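You operate a simulated robot arm through the tools that you are given. There is no shell and no other tool. Be economical: measure what you need, move in short steps, check, and stop when the job is done.

You are at the controls of a simulated two-armed robot. One attempt, no reset.

## Task
Lay the cardan shaft in its cradle with both hands and clamp it.
Fine: open both clamp levers first and shut both after.
Where things are to end (x, y in the base frame): cardan shaft within 0.02 m of [0.55, -0.15].

Only the result counts: the job must be done as asked and must still hold three seconds after the hand-in. Knocking over, shifting, dropping, spilling or breaking anything else fails it.

## Robot
Two 7-joint arms with two-finger parallel grippers on one trunk, on a base that drives. Base frame: it is fixed to the floor where the robot stands at the start and does not move with it; the origin is under the middle of the robot, x ahead of it, y to its left, z up; the surface under the hand at the start is at about z = 0.84. Readings come in m, degrees, newtons and seconds.
The left shoulder is at the start at [0.07, 0.163, 1.195], the right one opposite. With the tool pointing down near the work surface each hand reaches from about 0.38 to 0.88 m from the robot's upright axis, wherever it stands, measured 20 degrees to its own side. Places, roughly: cardan shaft cradle [0.5, -0.1, 0.9]; green clamp lever [0.6, -0.1, 1]; yellow clamp lever [0.6, -0.2, 1]. Payload 3.43 kg a hand.
The tool frame of a hand sits at the grasp point between the pads (the TCP): z along the fingers, y along the line on which they close. The tips reach 0.034 m beyond it. The gripper opens to 0.128 m. The fingers are 0.024 m wide and 0.012 m thick; the gripper's body (0.048 by 0.13 m) begins 0.096 m behind the TCP.
Orientation is told as [roll, pitch, yaw] about the base's x, y, z axes, in that order, counted from this pose: with the fingers straight down and closing along the base's y, the tool's x points along the base's -x, its y along +y and its z along -z.

## Interface
- The arms move only by the tool arm_command. It takes "left_rows", "right_rows" or both (then of equal length, played together; a hand with none holds still); each is a list of rows, each a list of 2 entries, a list of its own where there are three numbers: the shift along the tool's x, y, z in m, then the turn, a rotation vector about the tool's x, y, z in degrees. In form: [[[dx, dy, dz], [wx, wy, wz]], ...]. A call has 1 to 12 rows; each row is the pose to reach, as a shift and turn from the pose commanded when the call began, along the tool's axes at that moment. "left_gripper" and "right_gripper" are, for a hand that has rows, the closure in counts, from 0 (fully open) to 255 (shut), set as the call begins (left out, the last holds). Each row takes 0.2 s and may step no farther than 0.05 m and 8.6 degrees from the row before; otherwise, or with a gripper value out of range, the whole call is refused. A pose out of reach is approached as far as the arm can. The call stops where the force on the tool passes 90 N (or 10 N more than at its start, if that is more) or the arm is blocked; 0.2 s more then pass. The fingers move at their own pace (about 0.153 m/s each) and stop on an object; they squeeze with about 29 N. The grip force told is the motor's: it shows also when the fingers shut on nothing. Time passes only in rows, and 0.2 s behind the last, so rows that repeat a pose let the fingers close. It gives the time, the measured TCP pose, the force on the tool (base axes), the opening and the grip force at its end, in the units of the frame above (readings bear some noise), with the torque about the TCP (base axes, N m) and any sound that the robot's microphone picked up.
- Cameras (640 x 400 px; columns grow to the right, rows downward): "scene" is now at [0.1382, -0.0265, 1.4371]; the picture's right is [-0.28, -0.96, 0.00], its down [-0.43, 0.13, -0.90] and it looks along [0.86, -0.25, -0.45] (base axes); focal length 263 px, centre (320, 200). "left" rides on the left gripper at [0.076, 0.011, -0.16] in its tool frame; the picture's right is [-0.15, 0.99, 0.00], its down [-0.88, -0.13, -0.46] and it looks along [-0.45, -0.07, 0.89] (tool axes); focal length 234 px, centre (320, 200). "right" rides on the right gripper at [0.076, -0.011, -0.16] in its tool frame; the picture's right is [0.15, 0.99, 0.00], its down [-0.88, 0.13, -0.46] and it looks along [-0.45, 0.07, 0.89] (tool axes); focal length 234 px, centre (320, 200). There is no depth. A picture from a camera that has moved, and an enlarged one, comes with that camera's place and axes in the base frame and with its lens.
- capture(camera): a new picture of that camera. The clock stands still meanwhile.
- move_column(by): slides the trunk up (or, below 0, down) by that many m; the arms and the scene camera ride with it, the base frame stays. It gives what a move gives, with no picture.
- roll_base(legs): drives the robot by 1 to 6 legs, each [ahead, left, turn to the left] in m, m and degrees, along the robot's own axes; the way and the turn of a leg run together, so that a leg with both is an arc; at most 1.5 m and 180 degrees a leg. The arms and the cameras ride along, it lands a little off, and it stops where it bumps. It gives what a move gives.
- turn_head(pan, tilt): turns the head with the scene camera to pan (to the left, within 86 degrees either way) and tilt (down, from -29 to 69), counted from straight ahead of the robot. It gives what a move gives.
- enlarge(camera, box): a new picture of the part [left, top, right, bottom] of that camera's present view, enlarged. The clock stands still meanwhile.
- job_done(): hands the job in; it is judged then, once.

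Work in short steps. Places have to be worked out from the pictures, the camera data and where the tool is seen: move nearer, look again, correct. Check each grasp and each placing, and mend what went wrong. You have 120 turns and 92 pictures in all, those below and enlarged ones among them. Open the grippers and draw the arms clear of the work before you hand the job in, unless the task says otherwise; then end with one line.

The tools are called after ">>>" as name(argument=value, ...) on one line, values as JSON. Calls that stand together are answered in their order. arm_command: Moves the arms, as the interface text tells. Its arguments: {"type":"object","properties":{"left_rows":{"type":"array","items":{"type":"array"}},"left_gripper":{"type":"number"},"right_rows":{"type":"array","items":{"type":"array"}},"right_gripper":{"type":"number"}},"required":[]} The other tools are called the same way: move_column (by) slides the trunk up or down; roll_base (legs) drives the base; turn_head (pan, tilt) turns the head that bears the scene camera; capture (camera) takes a picture; enlarge (camera, box) takes an enlarged picture of a part of a camera's view; job_done () hands the job in.

At the start:

```text
t: 0.0
left_position: [0.5199, 0.037, 1.2909]
left_orientation: [-0.1, 0.0, 0.1]
left_wrist_force: [-0.8, 0.2, 0.1]
left_wrist_torque: [0.02, 0.02, 0.0]
left_width: 0.1281
left_gripper_force: 0.1
right_position: [0.5228, -0.4004, 1.283]
right_orientation: [0.0, 0.1, 0.0]
right_wrist_force: [0.2, -0.1, -0.4]
right_wrist_torque: [0.0, 0.0, 0.01]
right_width: 0.1278
right_gripper_force: 0.0
trunk travel left (down, up): [-0.675, 0.265]
robot x, y, heading: [0.0036, 0.003, -0.0]
head pan, tilt: [-16.4, 26.4]
```

scene: 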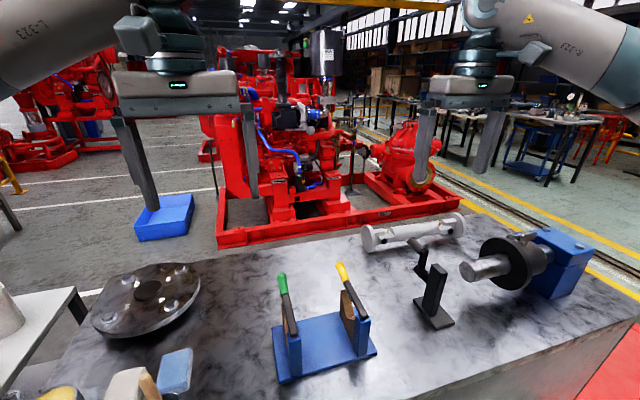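
right: 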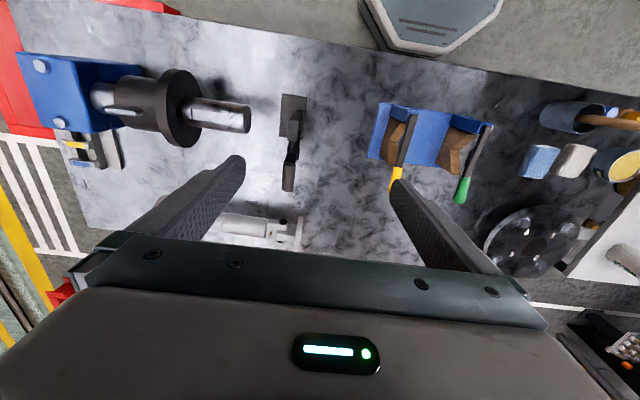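
left: 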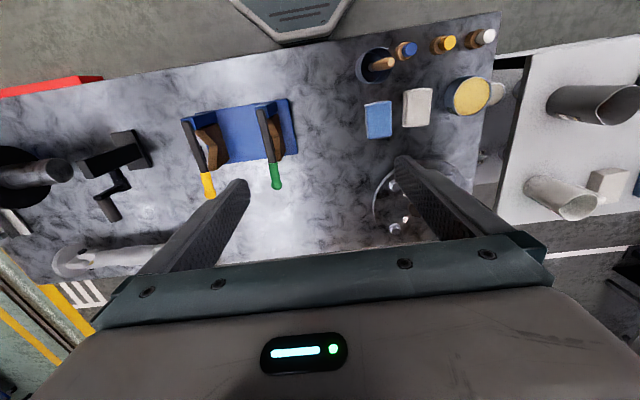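

I start by looking closer at the shaft, the cradle and the levers.

>>> enlarge(camera="scene", box=[240, 240, 400, 400])

>>> enlarge(camera="scene", box=[340, 190, 500, 340])

```text
2.50 times, centred on (320, 320) of scene
camera zoom: at [0.1382, -0.0265, 1.4371], right [-0.28, -0.96, 0.0], down [-0.43, 0.13, -0.9], along [0.86, -0.25, -0.45], focal length 657 px, centre (320, -100)
```

zoom: 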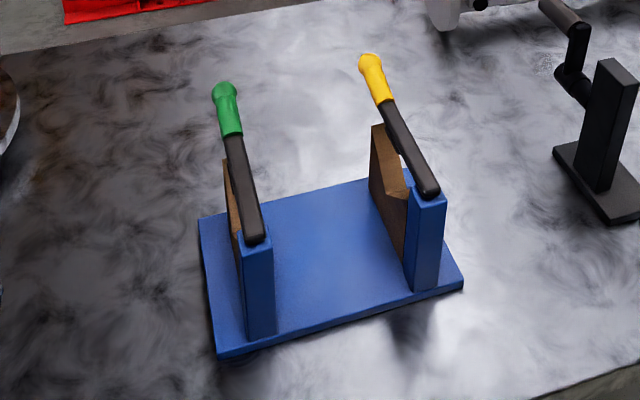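

```text
2.67 times, centred on (420, 265) of scene
camera zoom: at [0.1382, -0.0265, 1.4371], right [-0.28, -0.96, 0.0], down [-0.43, 0.13, -0.9], along [0.86, -0.25, -0.45], focal length 701 px, centre (53, 27)
```

zoom: 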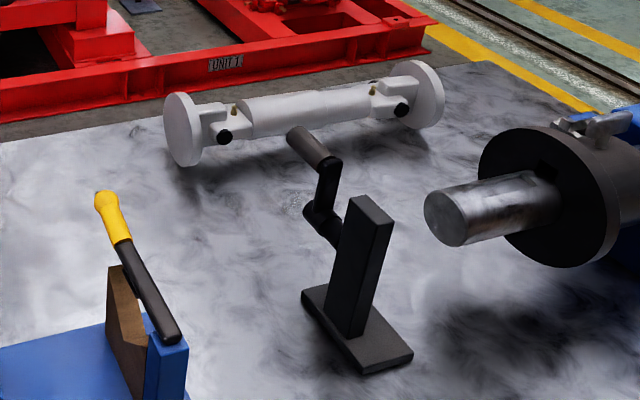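

The levers lie over the V-blocks (closed). I look at them from the two wrist cameras to triangulate.

>>> enlarge(camera="left", box=[160, 80, 320, 220])

>>> enlarge(camera="right", box=[350, 80, 510, 220])

```text
2.86 times, centred on (240, 150) of left
camera zoom: at [0.4441, 0.048, 1.4504], right [0.14, 0.99, 0.0], down [0.88, -0.13, 0.46], along [0.45, -0.07, -0.89], focal length 669 px, centre (549, 343)
```

zoom: 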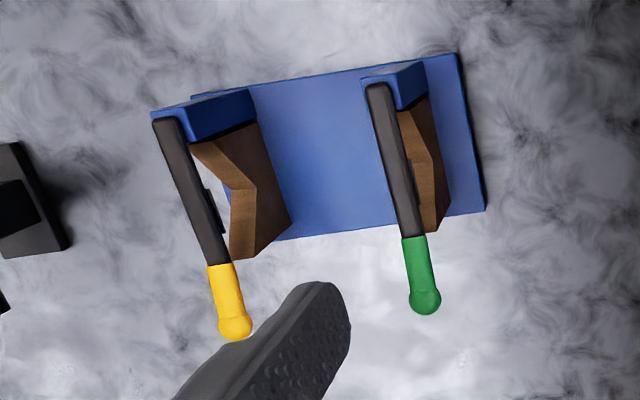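

```text
2.86 times, centred on (430, 150) of right
camera zoom: at [0.4469, -0.4114, 1.4432], right [-0.15, 0.99, 0.0], down [0.88, 0.13, 0.46], along [0.45, 0.07, -0.89], focal length 669 px, centre (6, 343)
```

zoom: 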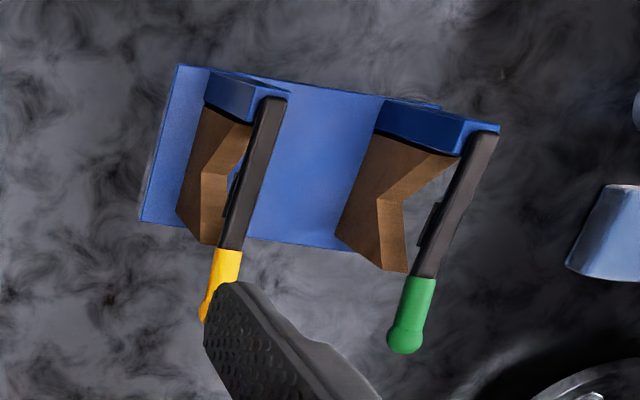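

Triangulated: green knob ≈ (0.629, -0.075, 0.988), yellow ≈ (0.629, -0.225, 0.988), lever pivots ≈ x 0.485, z 0.965. I move the left hand above the green knob, then partly down.

>>> arm_command(left_rows=[[[-0.034, -0.037, 0], [0, 0, 0]], [[-0.068, -0.075, 0], [0, 0, 0]], [[-0.102, -0.112, 0.02], [0, 0, 0]], [[-0.102, -0.112, 0.07], [0, 0, 0]], [[-0.102, -0.112, 0.12], [0, 0, 0]], [[-0.102, -0.112, 0.17], [0, 0, 0]], [[-0.102, -0.112, 0.2], [0, 0, 0]]], left_gripper=0)

>>> capture(camera="left")

>>> capture(camera="scene")

```text
refused: row 1 steps farther than a row can; nothing moved
```

```text
84 pictures are left
camera left: at [0.4441, 0.048, 1.4504], right [0.14, 0.99, 0.0], down [0.88, -0.13, 0.46], along [0.45, -0.07, -0.89], focal length 234 px, centre (320, 200)
```

left: 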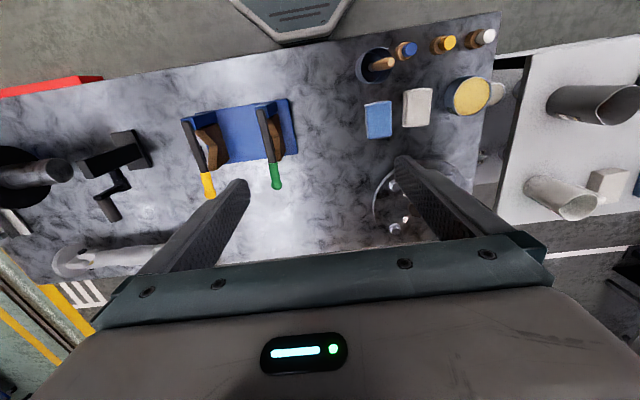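

```text
83 pictures are left
camera scene: at [0.1382, -0.0265, 1.4371], right [-0.28, -0.96, 0.0], down [-0.43, 0.13, -0.9], along [0.86, -0.25, -0.45], focal length 263 px, centre (320, 200)
```

scene: 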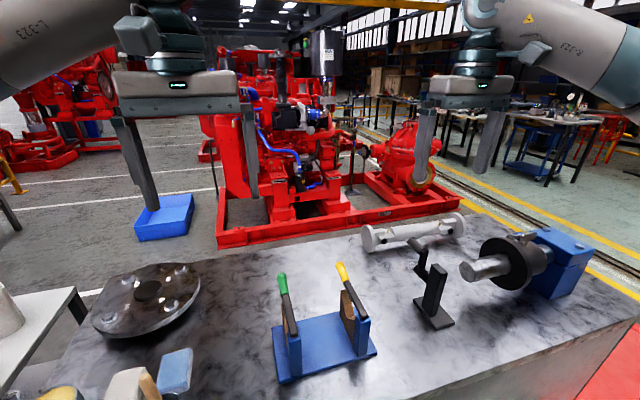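

The first row was 0.0502 m, just too long; I repeat with shorter rows.

>>> arm_command(left_rows=[[[-0.025, -0.028, 0], [0, 0, 0]], [[-0.051, -0.056, 0], [0, 0, 0]], [[-0.077, -0.084, 0], [0, 0, 0]], [[-0.102, -0.112, 0.02], [0, 0, 0]], [[-0.102, -0.112, 0.065], [0, 0, 0]], [[-0.102, -0.112, 0.11], [0, 0, 0]], [[-0.102, -0.112, 0.155], [0, 0, 0]], [[-0.102, -0.112, 0.2], [0, 0, 0]]], left_gripper=0)

>>> capture(camera="left")

>>> capture(camera="scene")

```text
t: 1.8
left_position: [0.6235, -0.0742, 1.09]
left_orientation: [-0.1, 0.1, 0.0]
left_wrist_force: [-1.3, 0.4, -0.3]
left_wrist_torque: [0.0, 0.0, 0.0]
left_width: 0.1282
left_gripper_force: 0.0
right_position: [0.5235, -0.3991, 1.2831]
right_orientation: [0.0, 0.0, 0.0]
right_wrist_force: [0.3, -0.2, -0.5]
right_wrist_torque: [0.01, 0.0, 0.02]
right_width: 0.1279
right_gripper_force: 0.1
trunk travel left (down, up): [-0.675, 0.265]
robot x, y, heading: [0.0015, -0.0011, -0.1]
head pan, tilt: [-16.4, 26.4]
```

```text
82 pictures are left
camera left: at [0.5471, -0.0632, 1.2502], right [0.15, 0.99, 0.0], down [0.88, -0.13, 0.46], along [0.45, -0.07, -0.89], focal length 234 px, centre (320, 200)
```

left: 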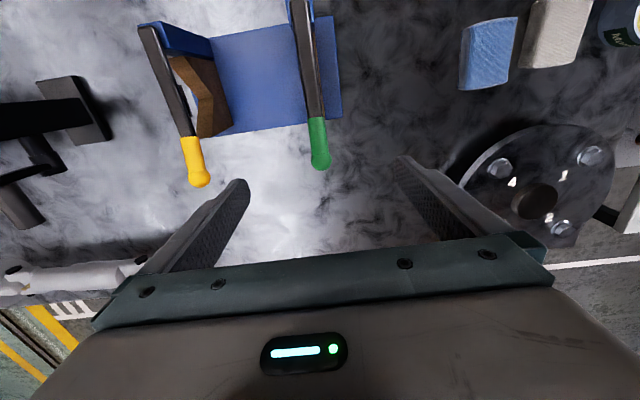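

```text
81 pictures are left
camera scene: at [0.1393, -0.0256, 1.4371], right [-0.28, -0.96, 0.0], down [-0.43, 0.13, -0.9], along [0.86, -0.25, -0.45], focal length 263 px, centre (320, 200)
```

scene: 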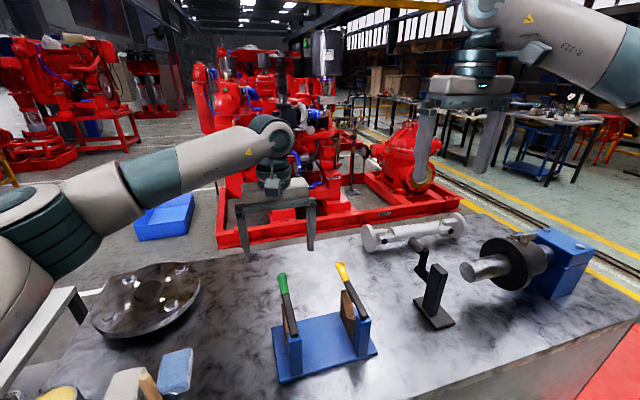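

The knob checks out at (0.626, -0.076, 0.988). I lower onto it and close.

>>> arm_command(left_rows=[[[0.004, -0.002, 0.045], [0, 0, 0]], [[0.006, -0.002, 0.09], [0, 0, 0]], [[0.006, -0.002, 0.104], [0, 0, 0]]])

>>> arm_command(left_rows=[[[0, 0, 0], [0, 0, 0]], [[0, 0, 0], [0, 0, 0]], [[0, 0, 0], [0, 0, 0]], [[0, 0, 0], [0, 0, 0]]], left_gripper=255)

>>> capture(camera="left")

```text
t: 2.6
left_position: [0.6162, -0.0781, 0.9869]
left_orientation: [0.0, 0.0, 0.2]
left_wrist_force: [0.0, 0.2, 0.1]
left_wrist_torque: [0.02, -0.03, 0.0]
left_width: 0.1278
left_gripper_force: 0.2
right_position: [0.5228, -0.3999, 1.2833]
right_orientation: [-0.1, 0.0, 0.0]
right_wrist_force: [-0.9, -0.2, -0.2]
right_wrist_torque: [-0.03, 0.03, 0.0]
right_width: 0.1282
right_gripper_force: 0.0
trunk travel left (down, up): [-0.675, 0.265]
robot x, y, heading: [-0.0021, -0.0039, -0.1]
head pan, tilt: [-16.4, 26.4]
```

```text
t: 3.6
left_position: [0.6164, -0.0737, 0.9862]
left_orientation: [0.0, 0.1, 0.1]
left_wrist_force: [-3.4, 14.8, -1.8]
left_wrist_torque: [0.26, -0.18, -0.17]
left_width: 0.0193
left_gripper_force: 44.9
right_position: [0.5229, -0.3966, 1.2843]
right_orientation: [-0.1, 0.0, 0.0]
right_wrist_force: [0.0, 0.4, 1.0]
right_wrist_torque: [0.0, -0.04, 0.02]
right_width: 0.1278
right_gripper_force: 0.0
trunk travel left (down, up): [-0.675, 0.265]
robot x, y, heading: [0.0009, -0.0004, -0.0]
head pan, tilt: [-16.4, 26.4]
```

```text
80 pictures are left
camera left: at [0.5405, -0.063, 1.1467], right [0.14, 0.99, 0.0], down [0.88, -0.13, 0.46], along [0.45, -0.07, -0.89], focal length 234 px, centre (320, 200)
```

left: 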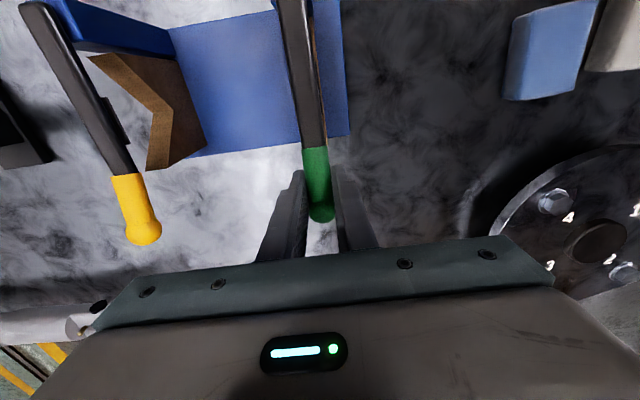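

The green handle is held (0.019 m wide). I begin swinging it up along an arc about the pivot, watching forces.

>>> arm_command(left_rows=[[[0.003, 0.003, -0.017], [0, 0, 0]], [[0.01, 0.003, -0.033], [0, 0, 0]], [[0.018, 0.003, -0.048], [0, 0, 0]], [[0.028, 0.003, -0.062], [0, 0, 0]]])

>>> capture(camera="scene")

```text
t: 4.6
left_position: [0.5941, -0.0737, 1.0489]
left_orientation: [-0.1, -0.3, 0.3]
left_wrist_force: [30.9, -0.2, 6.7]
left_wrist_torque: [0.28, -1.51, -0.28]
left_width: 0.0197
left_gripper_force: 44.6
right_position: [0.5267, -0.4008, 1.2826]
right_orientation: [-0.1, 0.2, -0.1]
right_wrist_force: [-0.1, -0.8, -0.6]
right_wrist_torque: [-0.01, -0.05, -0.01]
right_width: 0.128
right_gripper_force: 0.0
trunk travel left (down, up): [-0.675, 0.265]
robot x, y, heading: [0.0, -0.0008, 0.0]
head pan, tilt: [-16.4, 26.4]
```

```text
79 pictures are left
camera scene: at [0.1426, -0.0269, 1.437], right [-0.28, -0.96, 0.0], down [-0.43, 0.13, -0.89], along [0.86, -0.25, -0.45], focal length 263 px, centre (320, 200)
```

scene: 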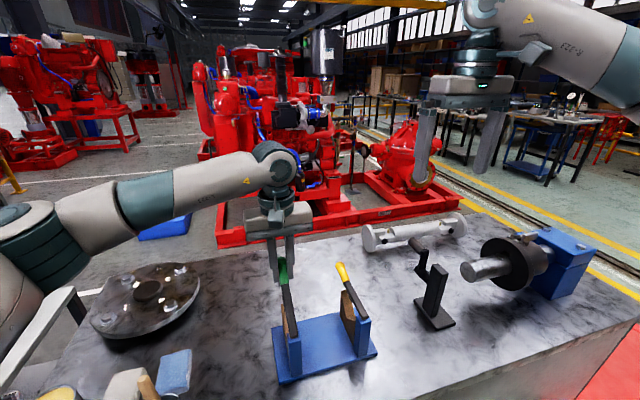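

The lever follows; the radial force tells the true pivot is near (0.484, 0.975). I continue along the corrected arc.

>>> arm_command(left_rows=[[[0.004, 0, -0.012], [0, 0, 0]], [[0.0116, 0, -0.0217], [0, 0, 0]], [[0.022, 0, -0.031], [0, 0, 0]], [[0.0335, 0, -0.0388], [0, 0, 0]], [[0.046, 0, -0.0455], [0, 0, 0]], [[0.0585, 0, -0.051], [0, 0, 0]]])

```text
t: 6.0
left_position: [0.5309, -0.0743, 1.0989]
left_orientation: [-0.1, -0.1, 0.1]
left_wrist_force: [17.4, 3.1, 3.4]
left_wrist_torque: [0.37, -1.6, -0.14]
left_width: 0.0199
left_gripper_force: 45.3
right_position: [0.5244, -0.3996, 1.2816]
right_orientation: [0.0, 0.1, 0.0]
right_wrist_force: [1.0, 1.2, -0.1]
right_wrist_torque: [0.0, 0.01, 0.03]
right_width: 0.1281
right_gripper_force: 0.1
trunk travel left (down, up): [-0.675, 0.265]
robot x, y, heading: [0.0041, -0.0007, 0.1]
head pan, tilt: [-16.4, 26.4]
```

Low forces. I continue over the top to about 94° and look.

>>> arm_command(left_rows=[[[0.0135, 0, -0.004], [0, 0, 0]], [[0.027, 0, -0.0067], [0, 0, 0]], [[0.041, 0, -0.0077], [0, 0, 0]], [[0.0548, 0, -0.0077], [0, 0, 0]]])

>>> capture(camera="scene")

>>> capture(camera="left")

```text
t: 7.0
left_position: [0.4749, -0.0742, 1.1071]
left_orientation: [0.0, 0.0, 0.1]
left_wrist_force: [11.2, 2.2, 11.8]
left_wrist_torque: [0.02, -1.47, 0.04]
left_width: 0.0199
left_gripper_force: 45.0
right_position: [0.5226, -0.3993, 1.284]
right_orientation: [0.1, 0.0, -0.1]
right_wrist_force: [0.6, -0.2, 0.7]
right_wrist_torque: [-0.01, 0.0, -0.01]
right_width: 0.1283
right_gripper_force: 0.2
trunk travel left (down, up): [-0.675, 0.265]
robot x, y, heading: [0.0009, -0.0004, -0.0]
head pan, tilt: [-16.4, 26.4]
```

```text
78 pictures are left
camera scene: at [0.1383, -0.0257, 1.4371], right [-0.28, -0.96, 0.0], down [-0.43, 0.13, -0.9], along [0.86, -0.25, -0.45], focal length 263 px, centre (320, 200)
```

scene: 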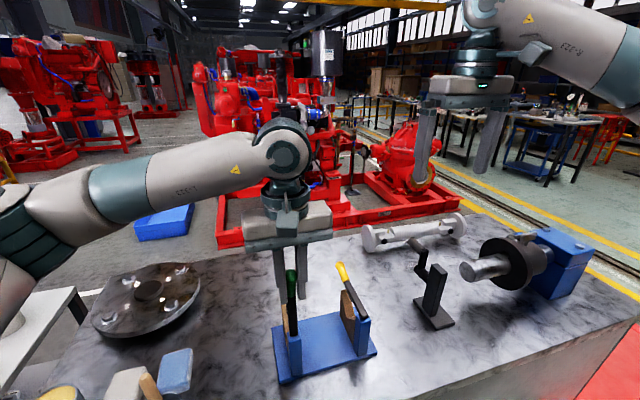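

```text
77 pictures are left
camera left: at [0.3989, -0.0627, 1.267], right [0.15, 0.99, 0.0], down [0.88, -0.13, 0.46], along [0.45, -0.07, -0.89], focal length 234 px, centre (320, 200)
```

left: 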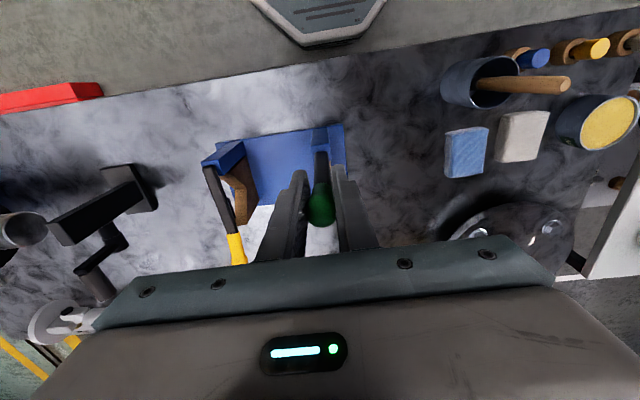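

No stop reached yet; I carry on backward to find the open stop.

>>> arm_command(left_rows=[[[0.014, 0, 0.0015], [0, 0, 0]], [[0.0274, 0, 0.0049], [0, 0, 0]], [[0.037, 0, 0.008], [0, 0, 0]], [[0.0469, 0, 0.0122], [0, 0, 0]]])

```text
t: 8.0
left_position: [0.4334, -0.0742, 1.0949]
left_orientation: [-0.2, -0.1, 0.3]
left_wrist_force: [38.6, -1.4, 35.8]
left_wrist_torque: [-0.46, 0.3, -0.04]
left_width: 0.0199
left_gripper_force: 44.2
right_position: [0.5278, -0.3987, 1.282]
right_orientation: [0.1, 0.2, -0.1]
right_wrist_force: [-0.5, -0.3, -0.1]
right_wrist_torque: [0.05, 0.0, -0.01]
right_width: 0.1276
right_gripper_force: 0.0
trunk travel left (down, up): [-0.675, 0.265]
robot x, y, heading: [0.0023, 0.0012, 0.1]
head pan, tilt: [-16.4, 26.4]
```

A force of ~50 N against the motion: the open stop is near 112°. I release and back off upward, then look.

>>> arm_command(left_rows=[[[-0.004, 0, -0.002], [0, 0, 0]], [[-0.004, 0, -0.002], [0, 0, 0]], [[-0.004, 0, -0.002], [0, 0, 0]], [[-0.004, 0, -0.045], [0, 0, 0]], [[-0.004, 0.03, -0.08], [0, 0, 0]], [[-0.004, 0.075, -0.1], [0, 0, 0]], [[-0.004, 0.12, -0.12], [0, 0, 0]]], left_gripper=0)

>>> capture(camera="scene")

>>> capture(camera="left")

```text
t: 9.6
left_position: [0.4316, 0.0487, 1.215]
left_orientation: [0.0, -0.1, 0.1]
left_wrist_force: [-0.2, 0.8, -0.9]
left_wrist_torque: [0.0, -0.01, 0.0]
left_width: 0.1283
left_gripper_force: 0.0
right_position: [0.5224, -0.3985, 1.2861]
right_orientation: [-0.1, -0.1, 0.0]
right_wrist_force: [0.1, -1.0, 0.6]
right_wrist_torque: [-0.03, 0.0, -0.01]
right_width: 0.1279
right_gripper_force: 0.0
trunk travel left (down, up): [-0.675, 0.265]
robot x, y, heading: [0.0, -0.0012, -0.0]
head pan, tilt: [-16.4, 26.4]
```

```text
76 pictures are left
camera scene: at [0.1372, -0.0244, 1.4373], right [-0.28, -0.96, 0.0], down [-0.43, 0.12, -0.9], along [0.86, -0.25, -0.44], focal length 263 px, centre (320, 200)
```

scene: 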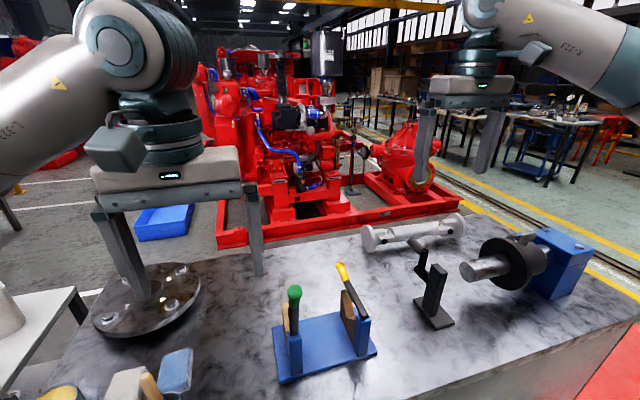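

```text
75 pictures are left
camera left: at [0.3545, 0.0594, 1.3747], right [0.15, 0.99, 0.0], down [0.88, -0.13, 0.46], along [0.45, -0.07, -0.89], focal length 234 px, centre (320, 200)
```

left: 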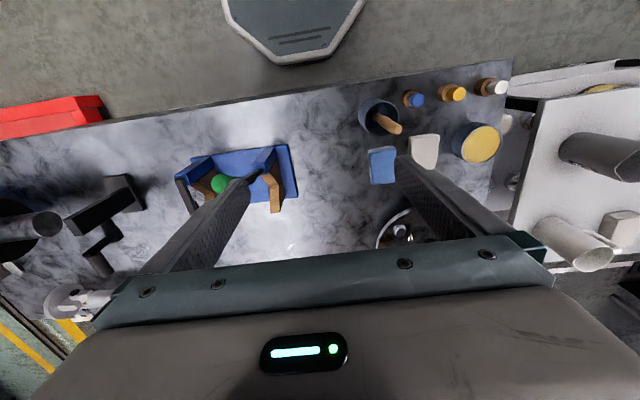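

Green stays open. Now the right hand goes to the yellow handle, stopping 0.1 m above.

>>> arm_command(right_rows=[[[-0.019, 0.037, 0.0], [0, 0, 0]], [[-0.038, 0.072, 0.0], [0, 0, 0]], [[-0.057, 0.107, 0], [0, 0, 0]], [[-0.076, 0.142, 0.02], [0, 0, 0]], [[-0.093, 0.1755, 0.05], [0, 0, 0]], [[-0.093, 0.1755, 0.097], [0, 0, 0]], [[-0.093, 0.1755, 0.145], [0, 0, 0]], [[-0.093, 0.1755, 0.195], [0, 0, 0]]], right_gripper=0)

>>> capture(camera="right")

```text
t: 11.4
left_position: [0.4332, 0.0456, 1.2139]
left_orientation: [0.0, 0.0, 0.2]
left_wrist_force: [0.8, -0.1, 0.5]
left_wrist_torque: [0.03, 0.0, 0.05]
left_width: 0.128
left_gripper_force: 0.0
right_position: [0.6179, -0.226, 1.0878]
right_orientation: [0.1, 0.1, 0.0]
right_wrist_force: [0.1, -0.1, -0.1]
right_wrist_torque: [0.02, 0.04, -0.02]
right_width: 0.1282
right_gripper_force: 0.1
trunk travel left (down, up): [-0.675, 0.265]
robot x, y, heading: [0.0009, 0.0036, 0.1]
head pan, tilt: [-16.4, 26.4]
```

```text
74 pictures are left
camera right: at [0.5418, -0.2369, 1.2465], right [-0.15, 0.99, 0.0], down [0.88, 0.13, 0.46], along [0.45, 0.07, -0.89], focal length 234 px, centre (320, 200)
```

right: 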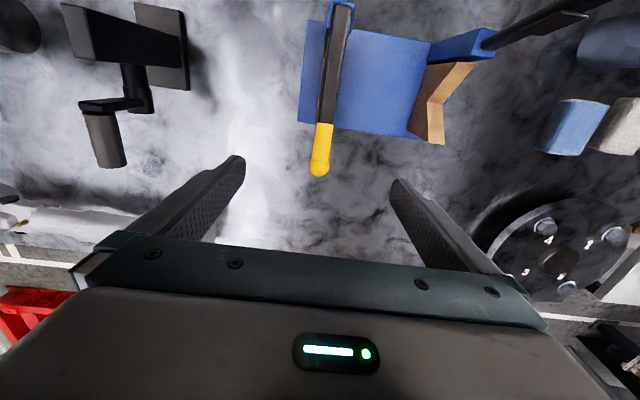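

The yellow knob is at (0.630, -0.223). I descend and close.

>>> arm_command(right_rows=[[[0.0, 0.001, 0.048], [0, 0, 0]], [[0.0, 0.001, 0.09], [0, 0, 0]], [[0.0, 0.001, 0.101], [0, 0, 0]]])

>>> arm_command(right_rows=[[[0, 0, 0], [0, 0, 0]], [[0, 0, 0], [0, 0, 0]], [[0, 0, 0], [0, 0, 0]], [[0, 0, 0], [0, 0, 0]]], right_gripper=255)

```text
t: 12.2
left_position: [0.4319, 0.0455, 1.2141]
left_orientation: [-0.1, -0.1, 0.0]
left_wrist_force: [0.2, 0.1, -0.4]
left_wrist_torque: [-0.01, 0.02, -0.01]
left_width: 0.1278
left_gripper_force: 0.0
right_position: [0.6156, -0.2234, 0.9858]
right_orientation: [0.0, 0.0, 0.0]
right_wrist_force: [-0.6, -0.1, 0.4]
right_wrist_torque: [-0.01, -0.01, 0.02]
right_width: 0.128
right_gripper_force: 0.0
trunk travel left (down, up): [-0.675, 0.265]
robot x, y, heading: [0.0006, 0.0022, 0.2]
head pan, tilt: [-16.4, 26.4]
```

```text
t: 13.2
left_position: [0.4327, 0.0457, 1.2146]
left_orientation: [-0.1, 0.0, 0.1]
left_wrist_force: [-0.2, -0.5, 0.0]
left_wrist_torque: [0.02, 0.0, 0.03]
left_width: 0.1278
left_gripper_force: 0.0
right_position: [0.6152, -0.2252, 0.9873]
right_orientation: [0.0, -0.1, 0.0]
right_wrist_force: [-0.3, -1.5, -1.3]
right_wrist_torque: [0.01, -0.09, 0.01]
right_width: 0.0195
right_gripper_force: 44.8
trunk travel left (down, up): [-0.675, 0.265]
robot x, y, heading: [-0.0032, -0.001, 0.2]
head pan, tilt: [-16.4, 26.4]
```

Held. I swing the yellow lever along the same arc up to 110° in one call (it stops on high force).

>>> arm_command(right_rows=[[[0.005, 0, -0.0267], [0, 0, 0]], [[0.016, 0, -0.0522], [0, 0, 0]], [[0.032, 0, -0.0749], [0, 0, 0]], [[0.052, 0, -0.0938], [0, 0, 0]], [[0.076, 0, -0.1081], [0, 0, 0]], [[0.102, 0, -0.1171], [0, 0, 0]], [[0.13, 0, -0.1205], [0, 0, 0]], [[0.157, 0, -0.1181], [0, 0, 0]], [[0.177, 0, -0.1125], [0, 0, 0]], [[0.1815, 0, -0.1105], [0, 0, 0]]])

```text
t: 15.4
left_position: [0.435, 0.0452, 1.2134]
left_orientation: [-0.1, 0.2, 0.1]
left_wrist_force: [0.4, 0.6, -0.4]
left_wrist_torque: [0.0, -0.03, 0.0]
left_width: 0.1281
left_gripper_force: 0.0
right_position: [0.4393, -0.2245, 1.097]
right_orientation: [0.1, -0.1, -0.2]
right_wrist_force: [34.3, -11.5, 28.8]
right_wrist_torque: [0.05, -0.17, -0.08]
right_width: 0.0195
right_gripper_force: 44.5
trunk travel left (down, up): [-0.675, 0.265]
robot x, y, heading: [0.0026, 0.0005, -0.0]
head pan, tilt: [-16.4, 26.4]
```

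Resistance grows as at the green stop; I push slightly further, then release and back off upward and to the right.

>>> arm_command(right_rows=[[[0.006, 0, 0.003], [0, 0, 0]], [[0.006, 0, 0.003], [0, 0, 0]]])

>>> arm_command(right_rows=[[[-0.003, 0, -0.002], [0, 0, 0]], [[-0.003, 0, -0.002], [0, 0, 0]], [[-0.003, 0, -0.002], [0, 0, 0]], [[-0.003, 0, -0.045], [0, 0, 0]], [[-0.003, 0, -0.09], [0, 0, 0]], [[-0.003, -0.04, -0.11], [0, 0, 0]], [[-0.003, -0.085, -0.11], [0, 0, 0]], [[-0.003, -0.13, -0.11], [0, 0, 0]], [[-0.003, -0.17, -0.11], [0, 0, 0]]], right_gripper=0)

>>> enlarge(camera="scene", box=[240, 240, 400, 400])

>>> capture(camera="right")

```text
t: 16.0
left_position: [0.4368, 0.0438, 1.2131]
left_orientation: [0.0, 0.2, 0.1]
left_wrist_force: [-0.3, -0.3, 0.2]
left_wrist_torque: [0.02, -0.04, 0.01]
left_width: 0.1281
left_gripper_force: 0.1
right_position: [0.4337, -0.2246, 1.0936]
right_orientation: [0.1, -0.1, -0.2]
right_wrist_force: [41.2, -11.5, 30.7]
right_wrist_torque: [0.26, 0.59, -0.13]
right_width: 0.0194
right_gripper_force: 45.1
trunk travel left (down, up): [-0.675, 0.265]
robot x, y, heading: [0.0022, 0.0016, 0.0]
head pan, tilt: [-16.4, 26.4]
```

```text
t: 18.0
left_position: [0.4318, 0.0434, 1.2143]
left_orientation: [-0.1, -0.1, 0.1]
left_wrist_force: [0.5, -0.2, -0.5]
left_wrist_torque: [0.01, -0.03, -0.02]
left_width: 0.1282
left_gripper_force: 0.1
right_position: [0.4285, -0.3951, 1.2042]
right_orientation: [0.1, 0.0, -0.1]
right_wrist_force: [0.6, -0.2, 0.0]
right_wrist_torque: [0.05, -0.02, 0.0]
right_width: 0.1278
right_gripper_force: 0.1
trunk travel left (down, up): [-0.675, 0.265]
robot x, y, heading: [-0.0014, 0.0017, -0.0]
head pan, tilt: [-16.4, 26.4]
```

```text
2.50 times, centred on (320, 320) of scene
camera zoom: at [0.1369, -0.0282, 1.4372], right [-0.28, -0.96, 0.0], down [-0.43, 0.13, -0.9], along [0.86, -0.25, -0.45], focal length 657 px, centre (320, -100)
```

zoom: 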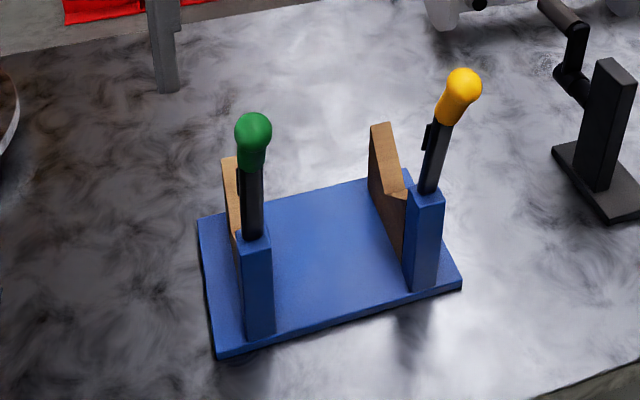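

```text
72 pictures are left
camera right: at [0.3534, -0.407, 1.3639], right [-0.15, 0.99, 0.0], down [0.88, 0.13, 0.46], along [0.45, 0.07, -0.89], focal length 234 px, centre (320, 200)
```

right: 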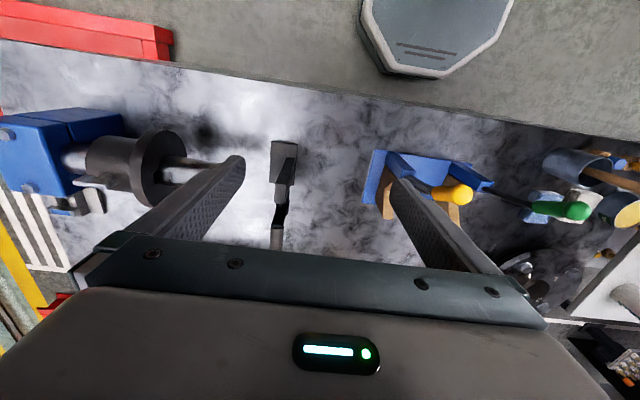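

Both levers are open. Before driving right toward the shaft, I look at the floor to the right for obstacles (a red object is there).

>>> turn_head(pan=-65, tilt=45)

>>> capture(camera="scene")

```text
t: 19.2
left_position: [0.4315, 0.0454, 1.2144]
left_orientation: [0.0, 0.0, 0.1]
left_wrist_force: [-1.3, -0.2, 0.3]
left_wrist_torque: [0.0, -0.05, 0.01]
left_width: 0.1282
left_gripper_force: 0.2
right_position: [0.4298, -0.3931, 1.2045]
right_orientation: [-0.1, -0.1, 0.1]
right_wrist_force: [-0.6, 1.1, 0.1]
right_wrist_torque: [-0.02, 0.0, -0.01]
right_width: 0.1281
right_gripper_force: 0.0
trunk travel left (down, up): [-0.675, 0.265]
robot x, y, heading: [-0.0034, -0.0002, 0.2]
head pan, tilt: [-65.0, 45.0]
```

```text
71 pictures are left
camera scene: at [0.0847, -0.0742, 1.4089], right [-0.91, -0.42, 0.0], down [-0.3, 0.64, -0.71], along [0.3, -0.64, -0.71], focal length 263 px, centre (320, 200)
```

scene: 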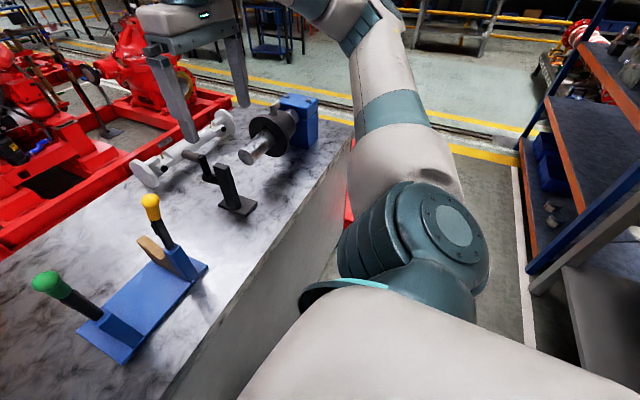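

The floor to the right seems clear until a red item near y ≈ -1.1. I look down to see the gap between base and table.

>>> turn_head(pan=-20, tilt=69)

>>> capture(camera="scene")

```text
t: 20.3
left_position: [0.4326, 0.046, 1.2142]
left_orientation: [0.0, 0.0, 0.1]
left_wrist_force: [-0.2, -0.4, -0.2]
left_wrist_torque: [0.01, 0.02, 0.02]
left_width: 0.128
left_gripper_force: 0.0
right_position: [0.431, -0.3921, 1.2043]
right_orientation: [0.1, 0.0, 0.0]
right_wrist_force: [0.3, 0.2, 0.0]
right_wrist_torque: [0.01, -0.03, -0.01]
right_width: 0.1279
right_gripper_force: 0.1
trunk travel left (down, up): [-0.675, 0.265]
robot x, y, heading: [0.0021, 0.001, 0.3]
head pan, tilt: [-20.0, 68.8]
```

```text
70 pictures are left
camera scene: at [0.1028, -0.0197, 1.38], right [-0.34, -0.94, 0.0], down [-0.88, 0.32, -0.36], along [0.34, -0.12, -0.93], focal length 263 px, centre (320, 200)
```

scene: 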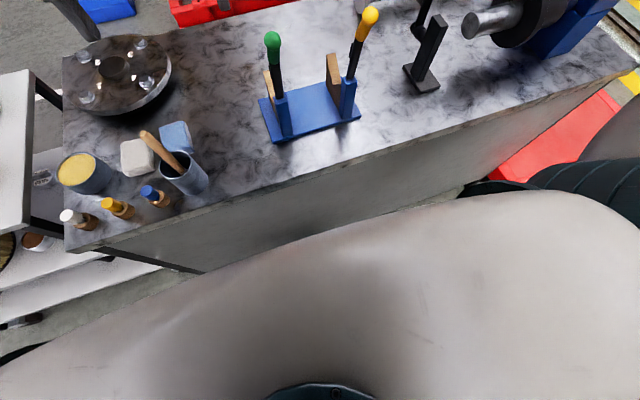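

The red area is flat floor/low and far enough away. I raise both hands by 0.1 m so they pass over the levers, then drive right 0.55 m.

>>> arm_command(left_rows=[[[0, 0, -0.05], [0, 0, 0]], [[0, 0, -0.1], [0, 0, 0]]], right_rows=[[[0, 0, -0.05], [0, 0, 0]], [[0, 0, -0.1], [0, 0, 0]]])

>>> roll_base(legs=[[0, -0.3, 0], [0, -0.25, 0]])

>>> turn_head(pan=0, tilt=35)

>>> capture(camera="scene")

>>> capture(camera="left")

>>> capture(camera="right")

```text
t: 20.9
left_position: [0.4271, 0.0464, 1.3164]
left_orientation: [-0.1, -0.1, 0.0]
left_wrist_force: [-0.2, -0.3, -0.4]
left_wrist_torque: [-0.02, -0.02, -0.02]
left_width: 0.128
left_gripper_force: 0.2
right_position: [0.4276, -0.3917, 1.3051]
right_orientation: [0.0, -0.1, -0.1]
right_wrist_force: [0.2, 0.6, 0.0]
right_wrist_torque: [0.03, -0.04, 0.0]
right_width: 0.1279
right_gripper_force: 0.1
trunk travel left (down, up): [-0.675, 0.265]
robot x, y, heading: [0.0008, 0.0009, -0.1]
head pan, tilt: [-20.0, 68.8]
```

```text
t: 24.4
left_position: [0.4328, -0.5029, 1.3147]
left_orientation: [0.0, 0.0, 0.3]
left_wrist_force: [-0.5, 1.0, 0.5]
left_wrist_torque: [0.02, -0.01, -0.02]
left_width: 0.128
left_gripper_force: 0.0
right_position: [0.4331, -0.9415, 1.3036]
right_orientation: [0.1, -0.1, 0.1]
right_wrist_force: [0.3, 0.7, -0.1]
right_wrist_torque: [-0.01, 0.0, -0.01]
right_width: 0.1279
right_gripper_force: 0.0
trunk travel left (down, up): [-0.675, 0.265]
robot x, y, heading: [-0.0012, -0.5494, 0.3]
head pan, tilt: [-20.0, 68.8]
```

```text
t: 25.4
left_position: [0.431, -0.5021, 1.3139]
left_orientation: [-0.1, 0.0, 0.3]
left_wrist_force: [-1.2, 0.5, -0.3]
left_wrist_torque: [0.02, 0.01, 0.03]
left_width: 0.1278
left_gripper_force: 0.1
right_position: [0.4328, -0.9413, 1.3021]
right_orientation: [0.0, 0.0, 0.2]
right_wrist_force: [0.0, 0.1, 0.3]
right_wrist_torque: [0.01, -0.02, -0.01]
right_width: 0.1278
right_gripper_force: 0.0
trunk travel left (down, up): [-0.675, 0.265]
robot x, y, heading: [-0.0011, -0.5478, 0.3]
head pan, tilt: [0.0, 35.0]
```

```text
69 pictures are left
camera scene: at [0.1387, -0.5497, 1.4236], right [0.0, -1.0, 0.0], down [-0.57, 0.0, -0.82], along [0.82, 0.0, -0.57], focal length 263 px, centre (320, 200)
```

scene: 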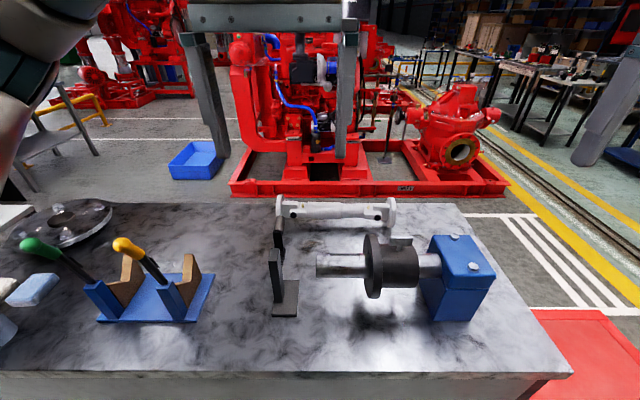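

```text
68 pictures are left
camera left: at [0.3558, -0.4912, 1.4745], right [0.14, 0.99, 0.0], down [0.88, -0.13, 0.46], along [0.45, -0.07, -0.89], focal length 234 px, centre (320, 200)
```

left: 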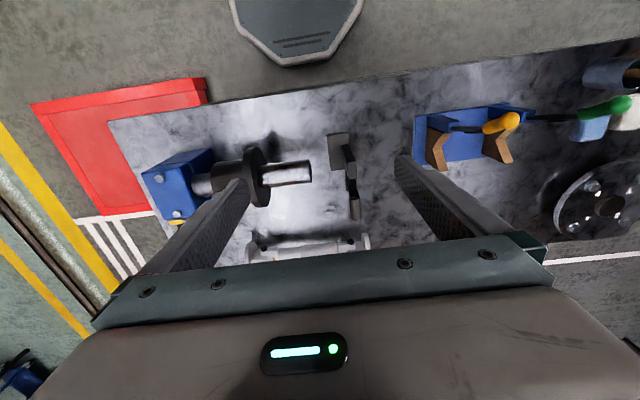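

```text
67 pictures are left
camera right: at [0.3575, -0.9535, 1.4633], right [-0.15, 0.99, 0.0], down [0.88, 0.13, 0.46], along [0.45, 0.07, -0.89], focal length 234 px, centre (320, 200)
```

right: 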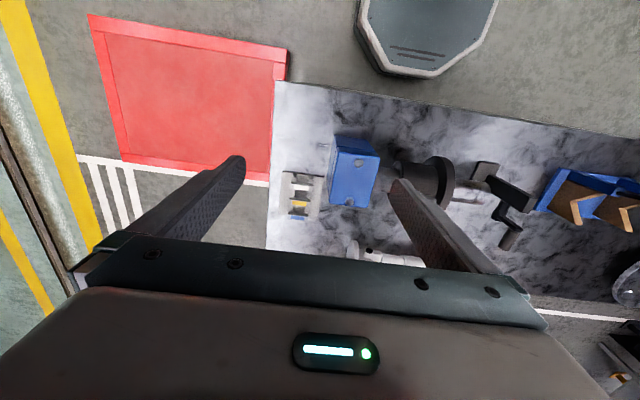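

The red patch is only floor paint. I enlarge the shaft.

>>> enlarge(camera="scene", box=[260, 170, 420, 270])

```text
4.00 times, centred on (340, 220) of scene
camera zoom: at [0.1387, -0.5497, 1.4236], right [0.0, -1.0, 0.0], down [-0.57, 0.0, -0.82], along [0.82, 0.0, -0.57], focal length 1051 px, centre (240, 120)
```

zoom: 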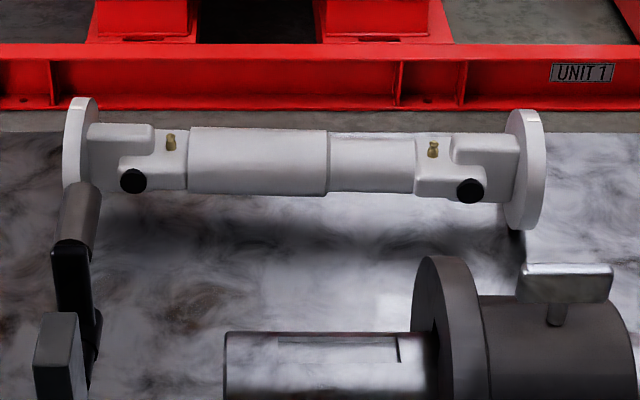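

Shaft axis: centre ≈ (0.845, -0.60, 0.89), yawed about -4.7°, sleeve Ø≈0.058 (left part) and tube Ø≈0.05 (right part). I turn the base to match and creep forward 0.04 m (gap to the table ≈ 0.085 m).

>>> roll_base(legs=[[0.04, 0, -5.0]])

>>> enlarge(camera="scene", box=[260, 170, 420, 270])

```text
t: 26.2
left_position: [0.4701, -0.5418, 1.3157]
left_orientation: [-0.1, -0.2, -4.8]
left_wrist_force: [-0.4, 0.3, 0.6]
left_wrist_torque: [-0.03, -0.06, 0.0]
left_width: 0.1281
left_gripper_force: 0.1
right_position: [0.4318, -0.9783, 1.3067]
right_orientation: [-0.1, -0.1, -4.8]
right_wrist_force: [-0.4, 0.4, 0.9]
right_wrist_torque: [0.0, -0.04, 0.01]
right_width: 0.1279
right_gripper_force: 0.1
trunk travel left (down, up): [-0.675, 0.265]
robot x, y, heading: [0.0444, -0.5511, -4.8]
head pan, tilt: [0.0, 35.0]
```

```text
4.00 times, centred on (340, 220) of scene
camera zoom: at [0.1733, -0.5617, 1.4243], right [-0.08, -1.0, 0.0], down [-0.57, 0.05, -0.82], along [0.82, -0.07, -0.57], focal length 1051 px, centre (240, 120)
```

zoom: 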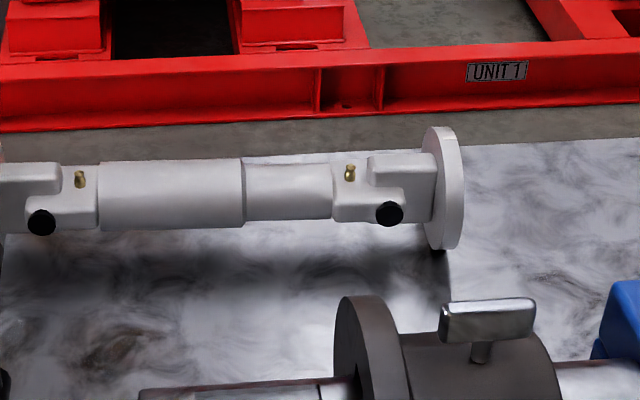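

The tube edges say I over-turned: the shaft yaw is about -1.9°. I turn back 2.9°.

>>> roll_base(legs=[[0, 0, 2.9]])

>>> enlarge(camera="scene", box=[260, 170, 420, 270])

```text
t: 27.1
left_position: [0.473, -0.5226, 1.3154]
left_orientation: [0.1, 0.0, -1.9]
left_wrist_force: [0.3, 0.2, 0.2]
left_wrist_torque: [0.05, 0.03, 0.04]
left_width: 0.1281
left_gripper_force: 0.1
right_position: [0.4578, -0.9614, 1.3017]
right_orientation: [0.1, 0.0, -2.0]
right_wrist_force: [0.9, -0.2, 0.4]
right_wrist_torque: [-0.01, 0.01, 0.03]
right_width: 0.1282
right_gripper_force: 0.0
trunk travel left (down, up): [-0.675, 0.265]
robot x, y, heading: [0.0397, -0.5503, -2.2]
head pan, tilt: [0.0, 35.0]
```

```text
4.00 times, centred on (340, 220) of scene
camera zoom: at [0.1786, -0.559, 1.4236], right [-0.03, -1.0, 0.0], down [-0.57, 0.02, -0.82], along [0.82, -0.03, -0.57], focal length 1051 px, centre (240, 120)
```

zoom: 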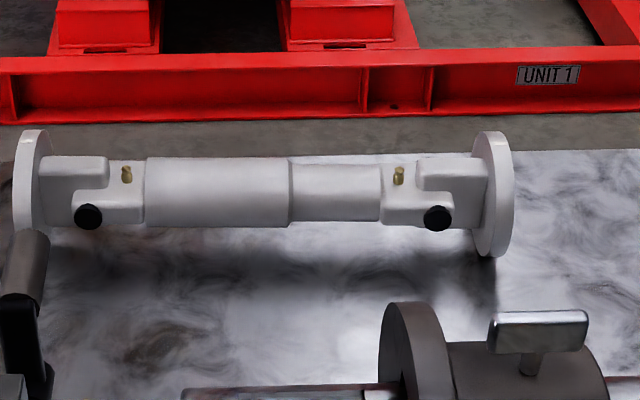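

The shaft is now square to the robot: in the robot frame its centre is ≈ (0.802, -0.022), axis z ≈ 0.89. I yaw the two hands ±90° (cameras outward) in place.

>>> arm_command(left_rows=[[[0, 0, 0], [0, 0, 8.2]], [[0, 0, 0], [0, 0, 16.4]], [[0, 0, 0], [0, 0, 24.6]], [[0, 0, 0], [0, 0, 32.8]], [[0, 0, 0], [0, 0, 41]], [[0, 0, 0], [0, 0, 49.2]], [[0, 0, 0], [0, 0, 57.4]], [[0, 0, 0], [0, 0, 65.6]], [[0, 0, 0], [0, 0, 73.8]], [[0, 0, 0], [0, 0, 82]], [[0, 0, 0], [0, 0, 90]]], right_rows=[[[0, 0, 0], [0, 0, -8.2]], [[0, 0, 0], [0, 0, -16.4]], [[0, 0, 0], [0, 0, -24.6]], [[0, 0, 0], [0, 0, -32.8]], [[0, 0, 0], [0, 0, -41]], [[0, 0, 0], [0, 0, -49.2]], [[0, 0, 0], [0, 0, -57.4]], [[0, 0, 0], [0, 0, -65.6]], [[0, 0, 0], [0, 0, -73.8]], [[0, 0, 0], [0, 0, -82]], [[0, 0, 0], [0, 0, -90]]])

>>> capture(camera="scene")

```text
t: 29.5
left_position: [0.4695, -0.5213, 1.3124]
left_orientation: [0.2, -0.3, -91.9]
left_wrist_force: [0.7, 0.9, -0.8]
left_wrist_torque: [-0.04, -0.02, 0.01]
left_width: 0.1281
left_gripper_force: 0.0
left hand out of reach, approached as far as the arm can: row 11
right_position: [0.3611, -0.812, 1.2478]
right_orientation: [-0.1, 0.1, 88.0]
right_wrist_force: [-0.3, 0.5, 0.4]
right_wrist_torque: [0.02, 0.01, 0.0]
right_width: 0.1279
right_gripper_force: 0.1
right hand out of reach, approached as far as the arm can: row 6, 7, 8, 9, 10, 11
trunk travel left (down, up): [-0.675, 0.265]
robot x, y, heading: [0.0389, -0.5507, -1.9]
head pan, tilt: [0.0, 35.0]
```

```text
63 pictures are left
camera scene: at [0.1784, -0.5559, 1.4237], right [-0.03, -1.0, 0.0], down [-0.57, 0.02, -0.82], along [0.82, -0.03, -0.57], focal length 263 px, centre (320, 200)
```

scene: 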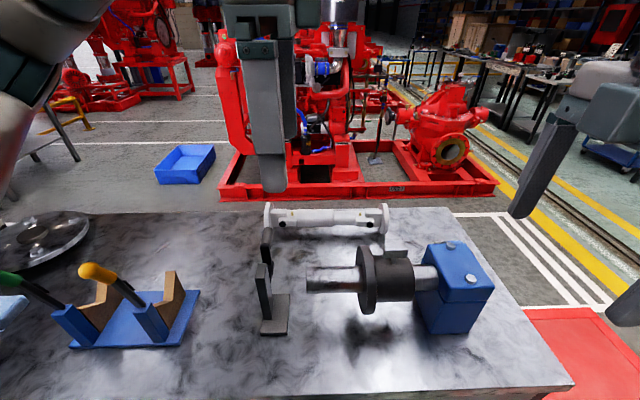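

Orientations reached, but the right hand was displaced by its joint limits. I move the right hand forward and inward to where it can hold that yaw, and check the reading.

>>> arm_command(right_rows=[[[-0.03, -0.034, 0], [0, 0, 0]], [[-0.06, -0.068, 0], [0, 0, 0]], [[-0.09, -0.102, 0], [0, 0, 0]], [[-0.12, -0.136, 0], [0, 0, 0]], [[-0.12, -0.17, 0], [0, 0, 0]], [[-0.12, -0.17, 0], [0, 0, 0]]])

```text
t: 30.9
left_position: [0.4688, -0.5223, 1.3131]
left_orientation: [0.1, -0.1, -91.7]
left_wrist_force: [-0.8, 0.7, -0.7]
left_wrist_torque: [-0.01, 0.04, 0.0]
left_width: 0.1281
left_gripper_force: 0.0
right_position: [0.4728, -0.6752, 1.2354]
right_orientation: [-0.1, -0.1, 87.8]
right_wrist_force: [-0.2, 0.0, 0.5]
right_wrist_torque: [0.01, 0.01, -0.04]
right_width: 0.1278
right_gripper_force: 0.0
right hand out of reach, approached as far as the arm can: row 1, 2, 3, 4, 5, 6
trunk travel left (down, up): [-0.675, 0.265]
robot x, y, heading: [0.0383, -0.5498, -2.0]
head pan, tilt: [0.0, 35.0]
```

Still limited; likely too close to the body at this height. I move the right hand forward and down and see.

>>> arm_command(right_rows=[[[0, -0.04, 0.01], [0, 0, 0]], [[0, -0.08, 0.02], [0, 0, 0]], [[0, -0.12, 0.03], [0, 0, 0]], [[0, -0.16, 0.04], [0, 0, 0]], [[0, -0.2, 0.06], [0, 0, 0]], [[0, -0.2, 0.06], [0, 0, 0]]])

>>> capture(camera="scene")

```text
t: 32.3
left_position: [0.4695, -0.5228, 1.313]
left_orientation: [0.1, -0.1, -91.6]
left_wrist_force: [-0.7, 0.6, -0.5]
left_wrist_torque: [0.03, 0.0, -0.02]
left_width: 0.128
left_gripper_force: 0.2
right_position: [0.507, -0.63, 1.1655]
right_orientation: [-0.1, 0.0, 87.9]
right_wrist_force: [0.8, -0.7, -0.9]
right_wrist_torque: [0.01, 0.02, -0.01]
right_width: 0.1277
right_gripper_force: 0.0
right hand out of reach, approached as far as the arm can: row 1, 2, 3, 4, 5, 6
trunk travel left (down, up): [-0.675, 0.265]
robot x, y, heading: [0.0411, -0.5509, -2.0]
head pan, tilt: [0.0, 35.0]
```

```text
62 pictures are left
camera scene: at [0.1773, -0.5571, 1.4238], right [-0.03, -1.0, 0.0], down [-0.57, 0.02, -0.82], along [0.82, -0.03, -0.57], focal length 263 px, centre (320, 200)
```

scene: 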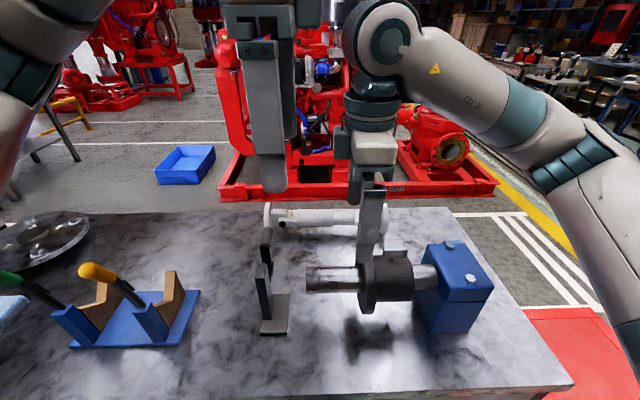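

The right arm is stuck at a wrist limit on this path. I unwind its yaw to get a free configuration and read where it goes.

>>> arm_command(right_rows=[[[0, 0, 0], [0, 0, 8.2]], [[0, 0, 0], [0, 0, 16.4]], [[0, 0, 0], [0, 0, 24.6]], [[0, 0, 0], [0, 0, 32.8]], [[0, 0, 0], [0, 0, 41]], [[0, 0, 0], [0, 0, 49.2]], [[0, 0, 0], [0, 0, 57.4]], [[0, 0, 0], [0, 0, 65.6]], [[0, 0, 0], [0, 0, 73.8]], [[0, 0, 0], [0, 0, 82]], [[0, 0, 0], [0, 0, 90]]])

```text
t: 34.7
left_position: [0.4689, -0.5212, 1.3133]
left_orientation: [0.1, -0.2, -91.8]
left_wrist_force: [0.8, 0.3, -0.6]
left_wrist_torque: [0.01, 0.02, -0.01]
left_width: 0.1277
left_gripper_force: 0.1
right_position: [0.5083, -0.6287, 1.1651]
right_orientation: [0.0, 0.1, -2.2]
right_wrist_force: [-0.7, 0.2, -0.6]
right_wrist_torque: [0.01, 0.0, -0.01]
right_width: 0.128
right_gripper_force: 0.1
trunk travel left (down, up): [-0.675, 0.265]
robot x, y, heading: [0.0406, -0.5476, -2.0]
head pan, tilt: [0.0, 35.0]
```

Good: commands are relative to the achieved pose. With yaw 0, I extend the right hand forward to x' ≈ 0.72 first, then rotate there.

>>> arm_command(right_rows=[[[-0.042, -0.01, 0], [0, 0, 0]], [[-0.084, -0.02, 0], [0, 0, 0]], [[-0.126, -0.03, 0], [0, 0, 0]], [[-0.168, -0.04, 0], [0, 0, 0]], [[-0.21, -0.05, 0], [0, 0, 0]], [[-0.25, -0.06, 0], [0, 0, 0]]])

>>> arm_command(right_rows=[[[0, 0, 0], [0, 0, -8.2]], [[0, 0, 0], [0, 0, -16.4]], [[0, 0, 0], [0, 0, -24.6]], [[0, 0, 0], [0, 0, -32.8]], [[0, 0, 0], [0, 0, -41]], [[0, 0, 0], [0, 0, -49.2]], [[0, 0, 0], [0, 0, -57.4]], [[0, 0, 0], [0, 0, -65.6]], [[0, 0, 0], [0, 0, -73.8]], [[0, 0, 0], [0, 0, -82]], [[0, 0, 0], [0, 0, -90]]])

```text
t: 36.1
left_position: [0.47, -0.5211, 1.3137]
left_orientation: [0.0, -0.2, -91.7]
left_wrist_force: [-0.5, -0.2, 0.0]
left_wrist_torque: [0.0, 0.04, 0.0]
left_width: 0.1283
left_gripper_force: 0.1
right_position: [0.7587, -0.6961, 1.1648]
right_orientation: [0.1, 0.0, -1.9]
right_wrist_force: [-0.3, 0.1, 0.2]
right_wrist_torque: [0.0, -0.02, 0.03]
right_width: 0.128
right_gripper_force: 0.1
trunk travel left (down, up): [-0.675, 0.265]
robot x, y, heading: [0.0422, -0.5465, -1.8]
head pan, tilt: [0.0, 35.0]
```

```text
t: 38.5
left_position: [0.4696, -0.5199, 1.3124]
left_orientation: [0.0, -0.2, -91.7]
left_wrist_force: [0.9, -0.5, -0.1]
left_wrist_torque: [-0.01, 0.01, 0.01]
left_width: 0.128
left_gripper_force: 0.2
right_position: [0.5256, -0.6137, 1.1421]
right_orientation: [-0.5, -0.1, 86.3]
right_wrist_force: [-0.2, -0.5, 0.0]
right_wrist_torque: [-0.01, 0.01, -0.01]
right_width: 0.128
right_gripper_force: 0.0
right hand out of reach, approached as far as the arm can: row 6, 7, 8, 9, 10, 11
trunk travel left (down, up): [-0.675, 0.265]
robot x, y, heading: [0.0396, -0.5541, -1.8]
head pan, tilt: [0.0, 35.0]
```

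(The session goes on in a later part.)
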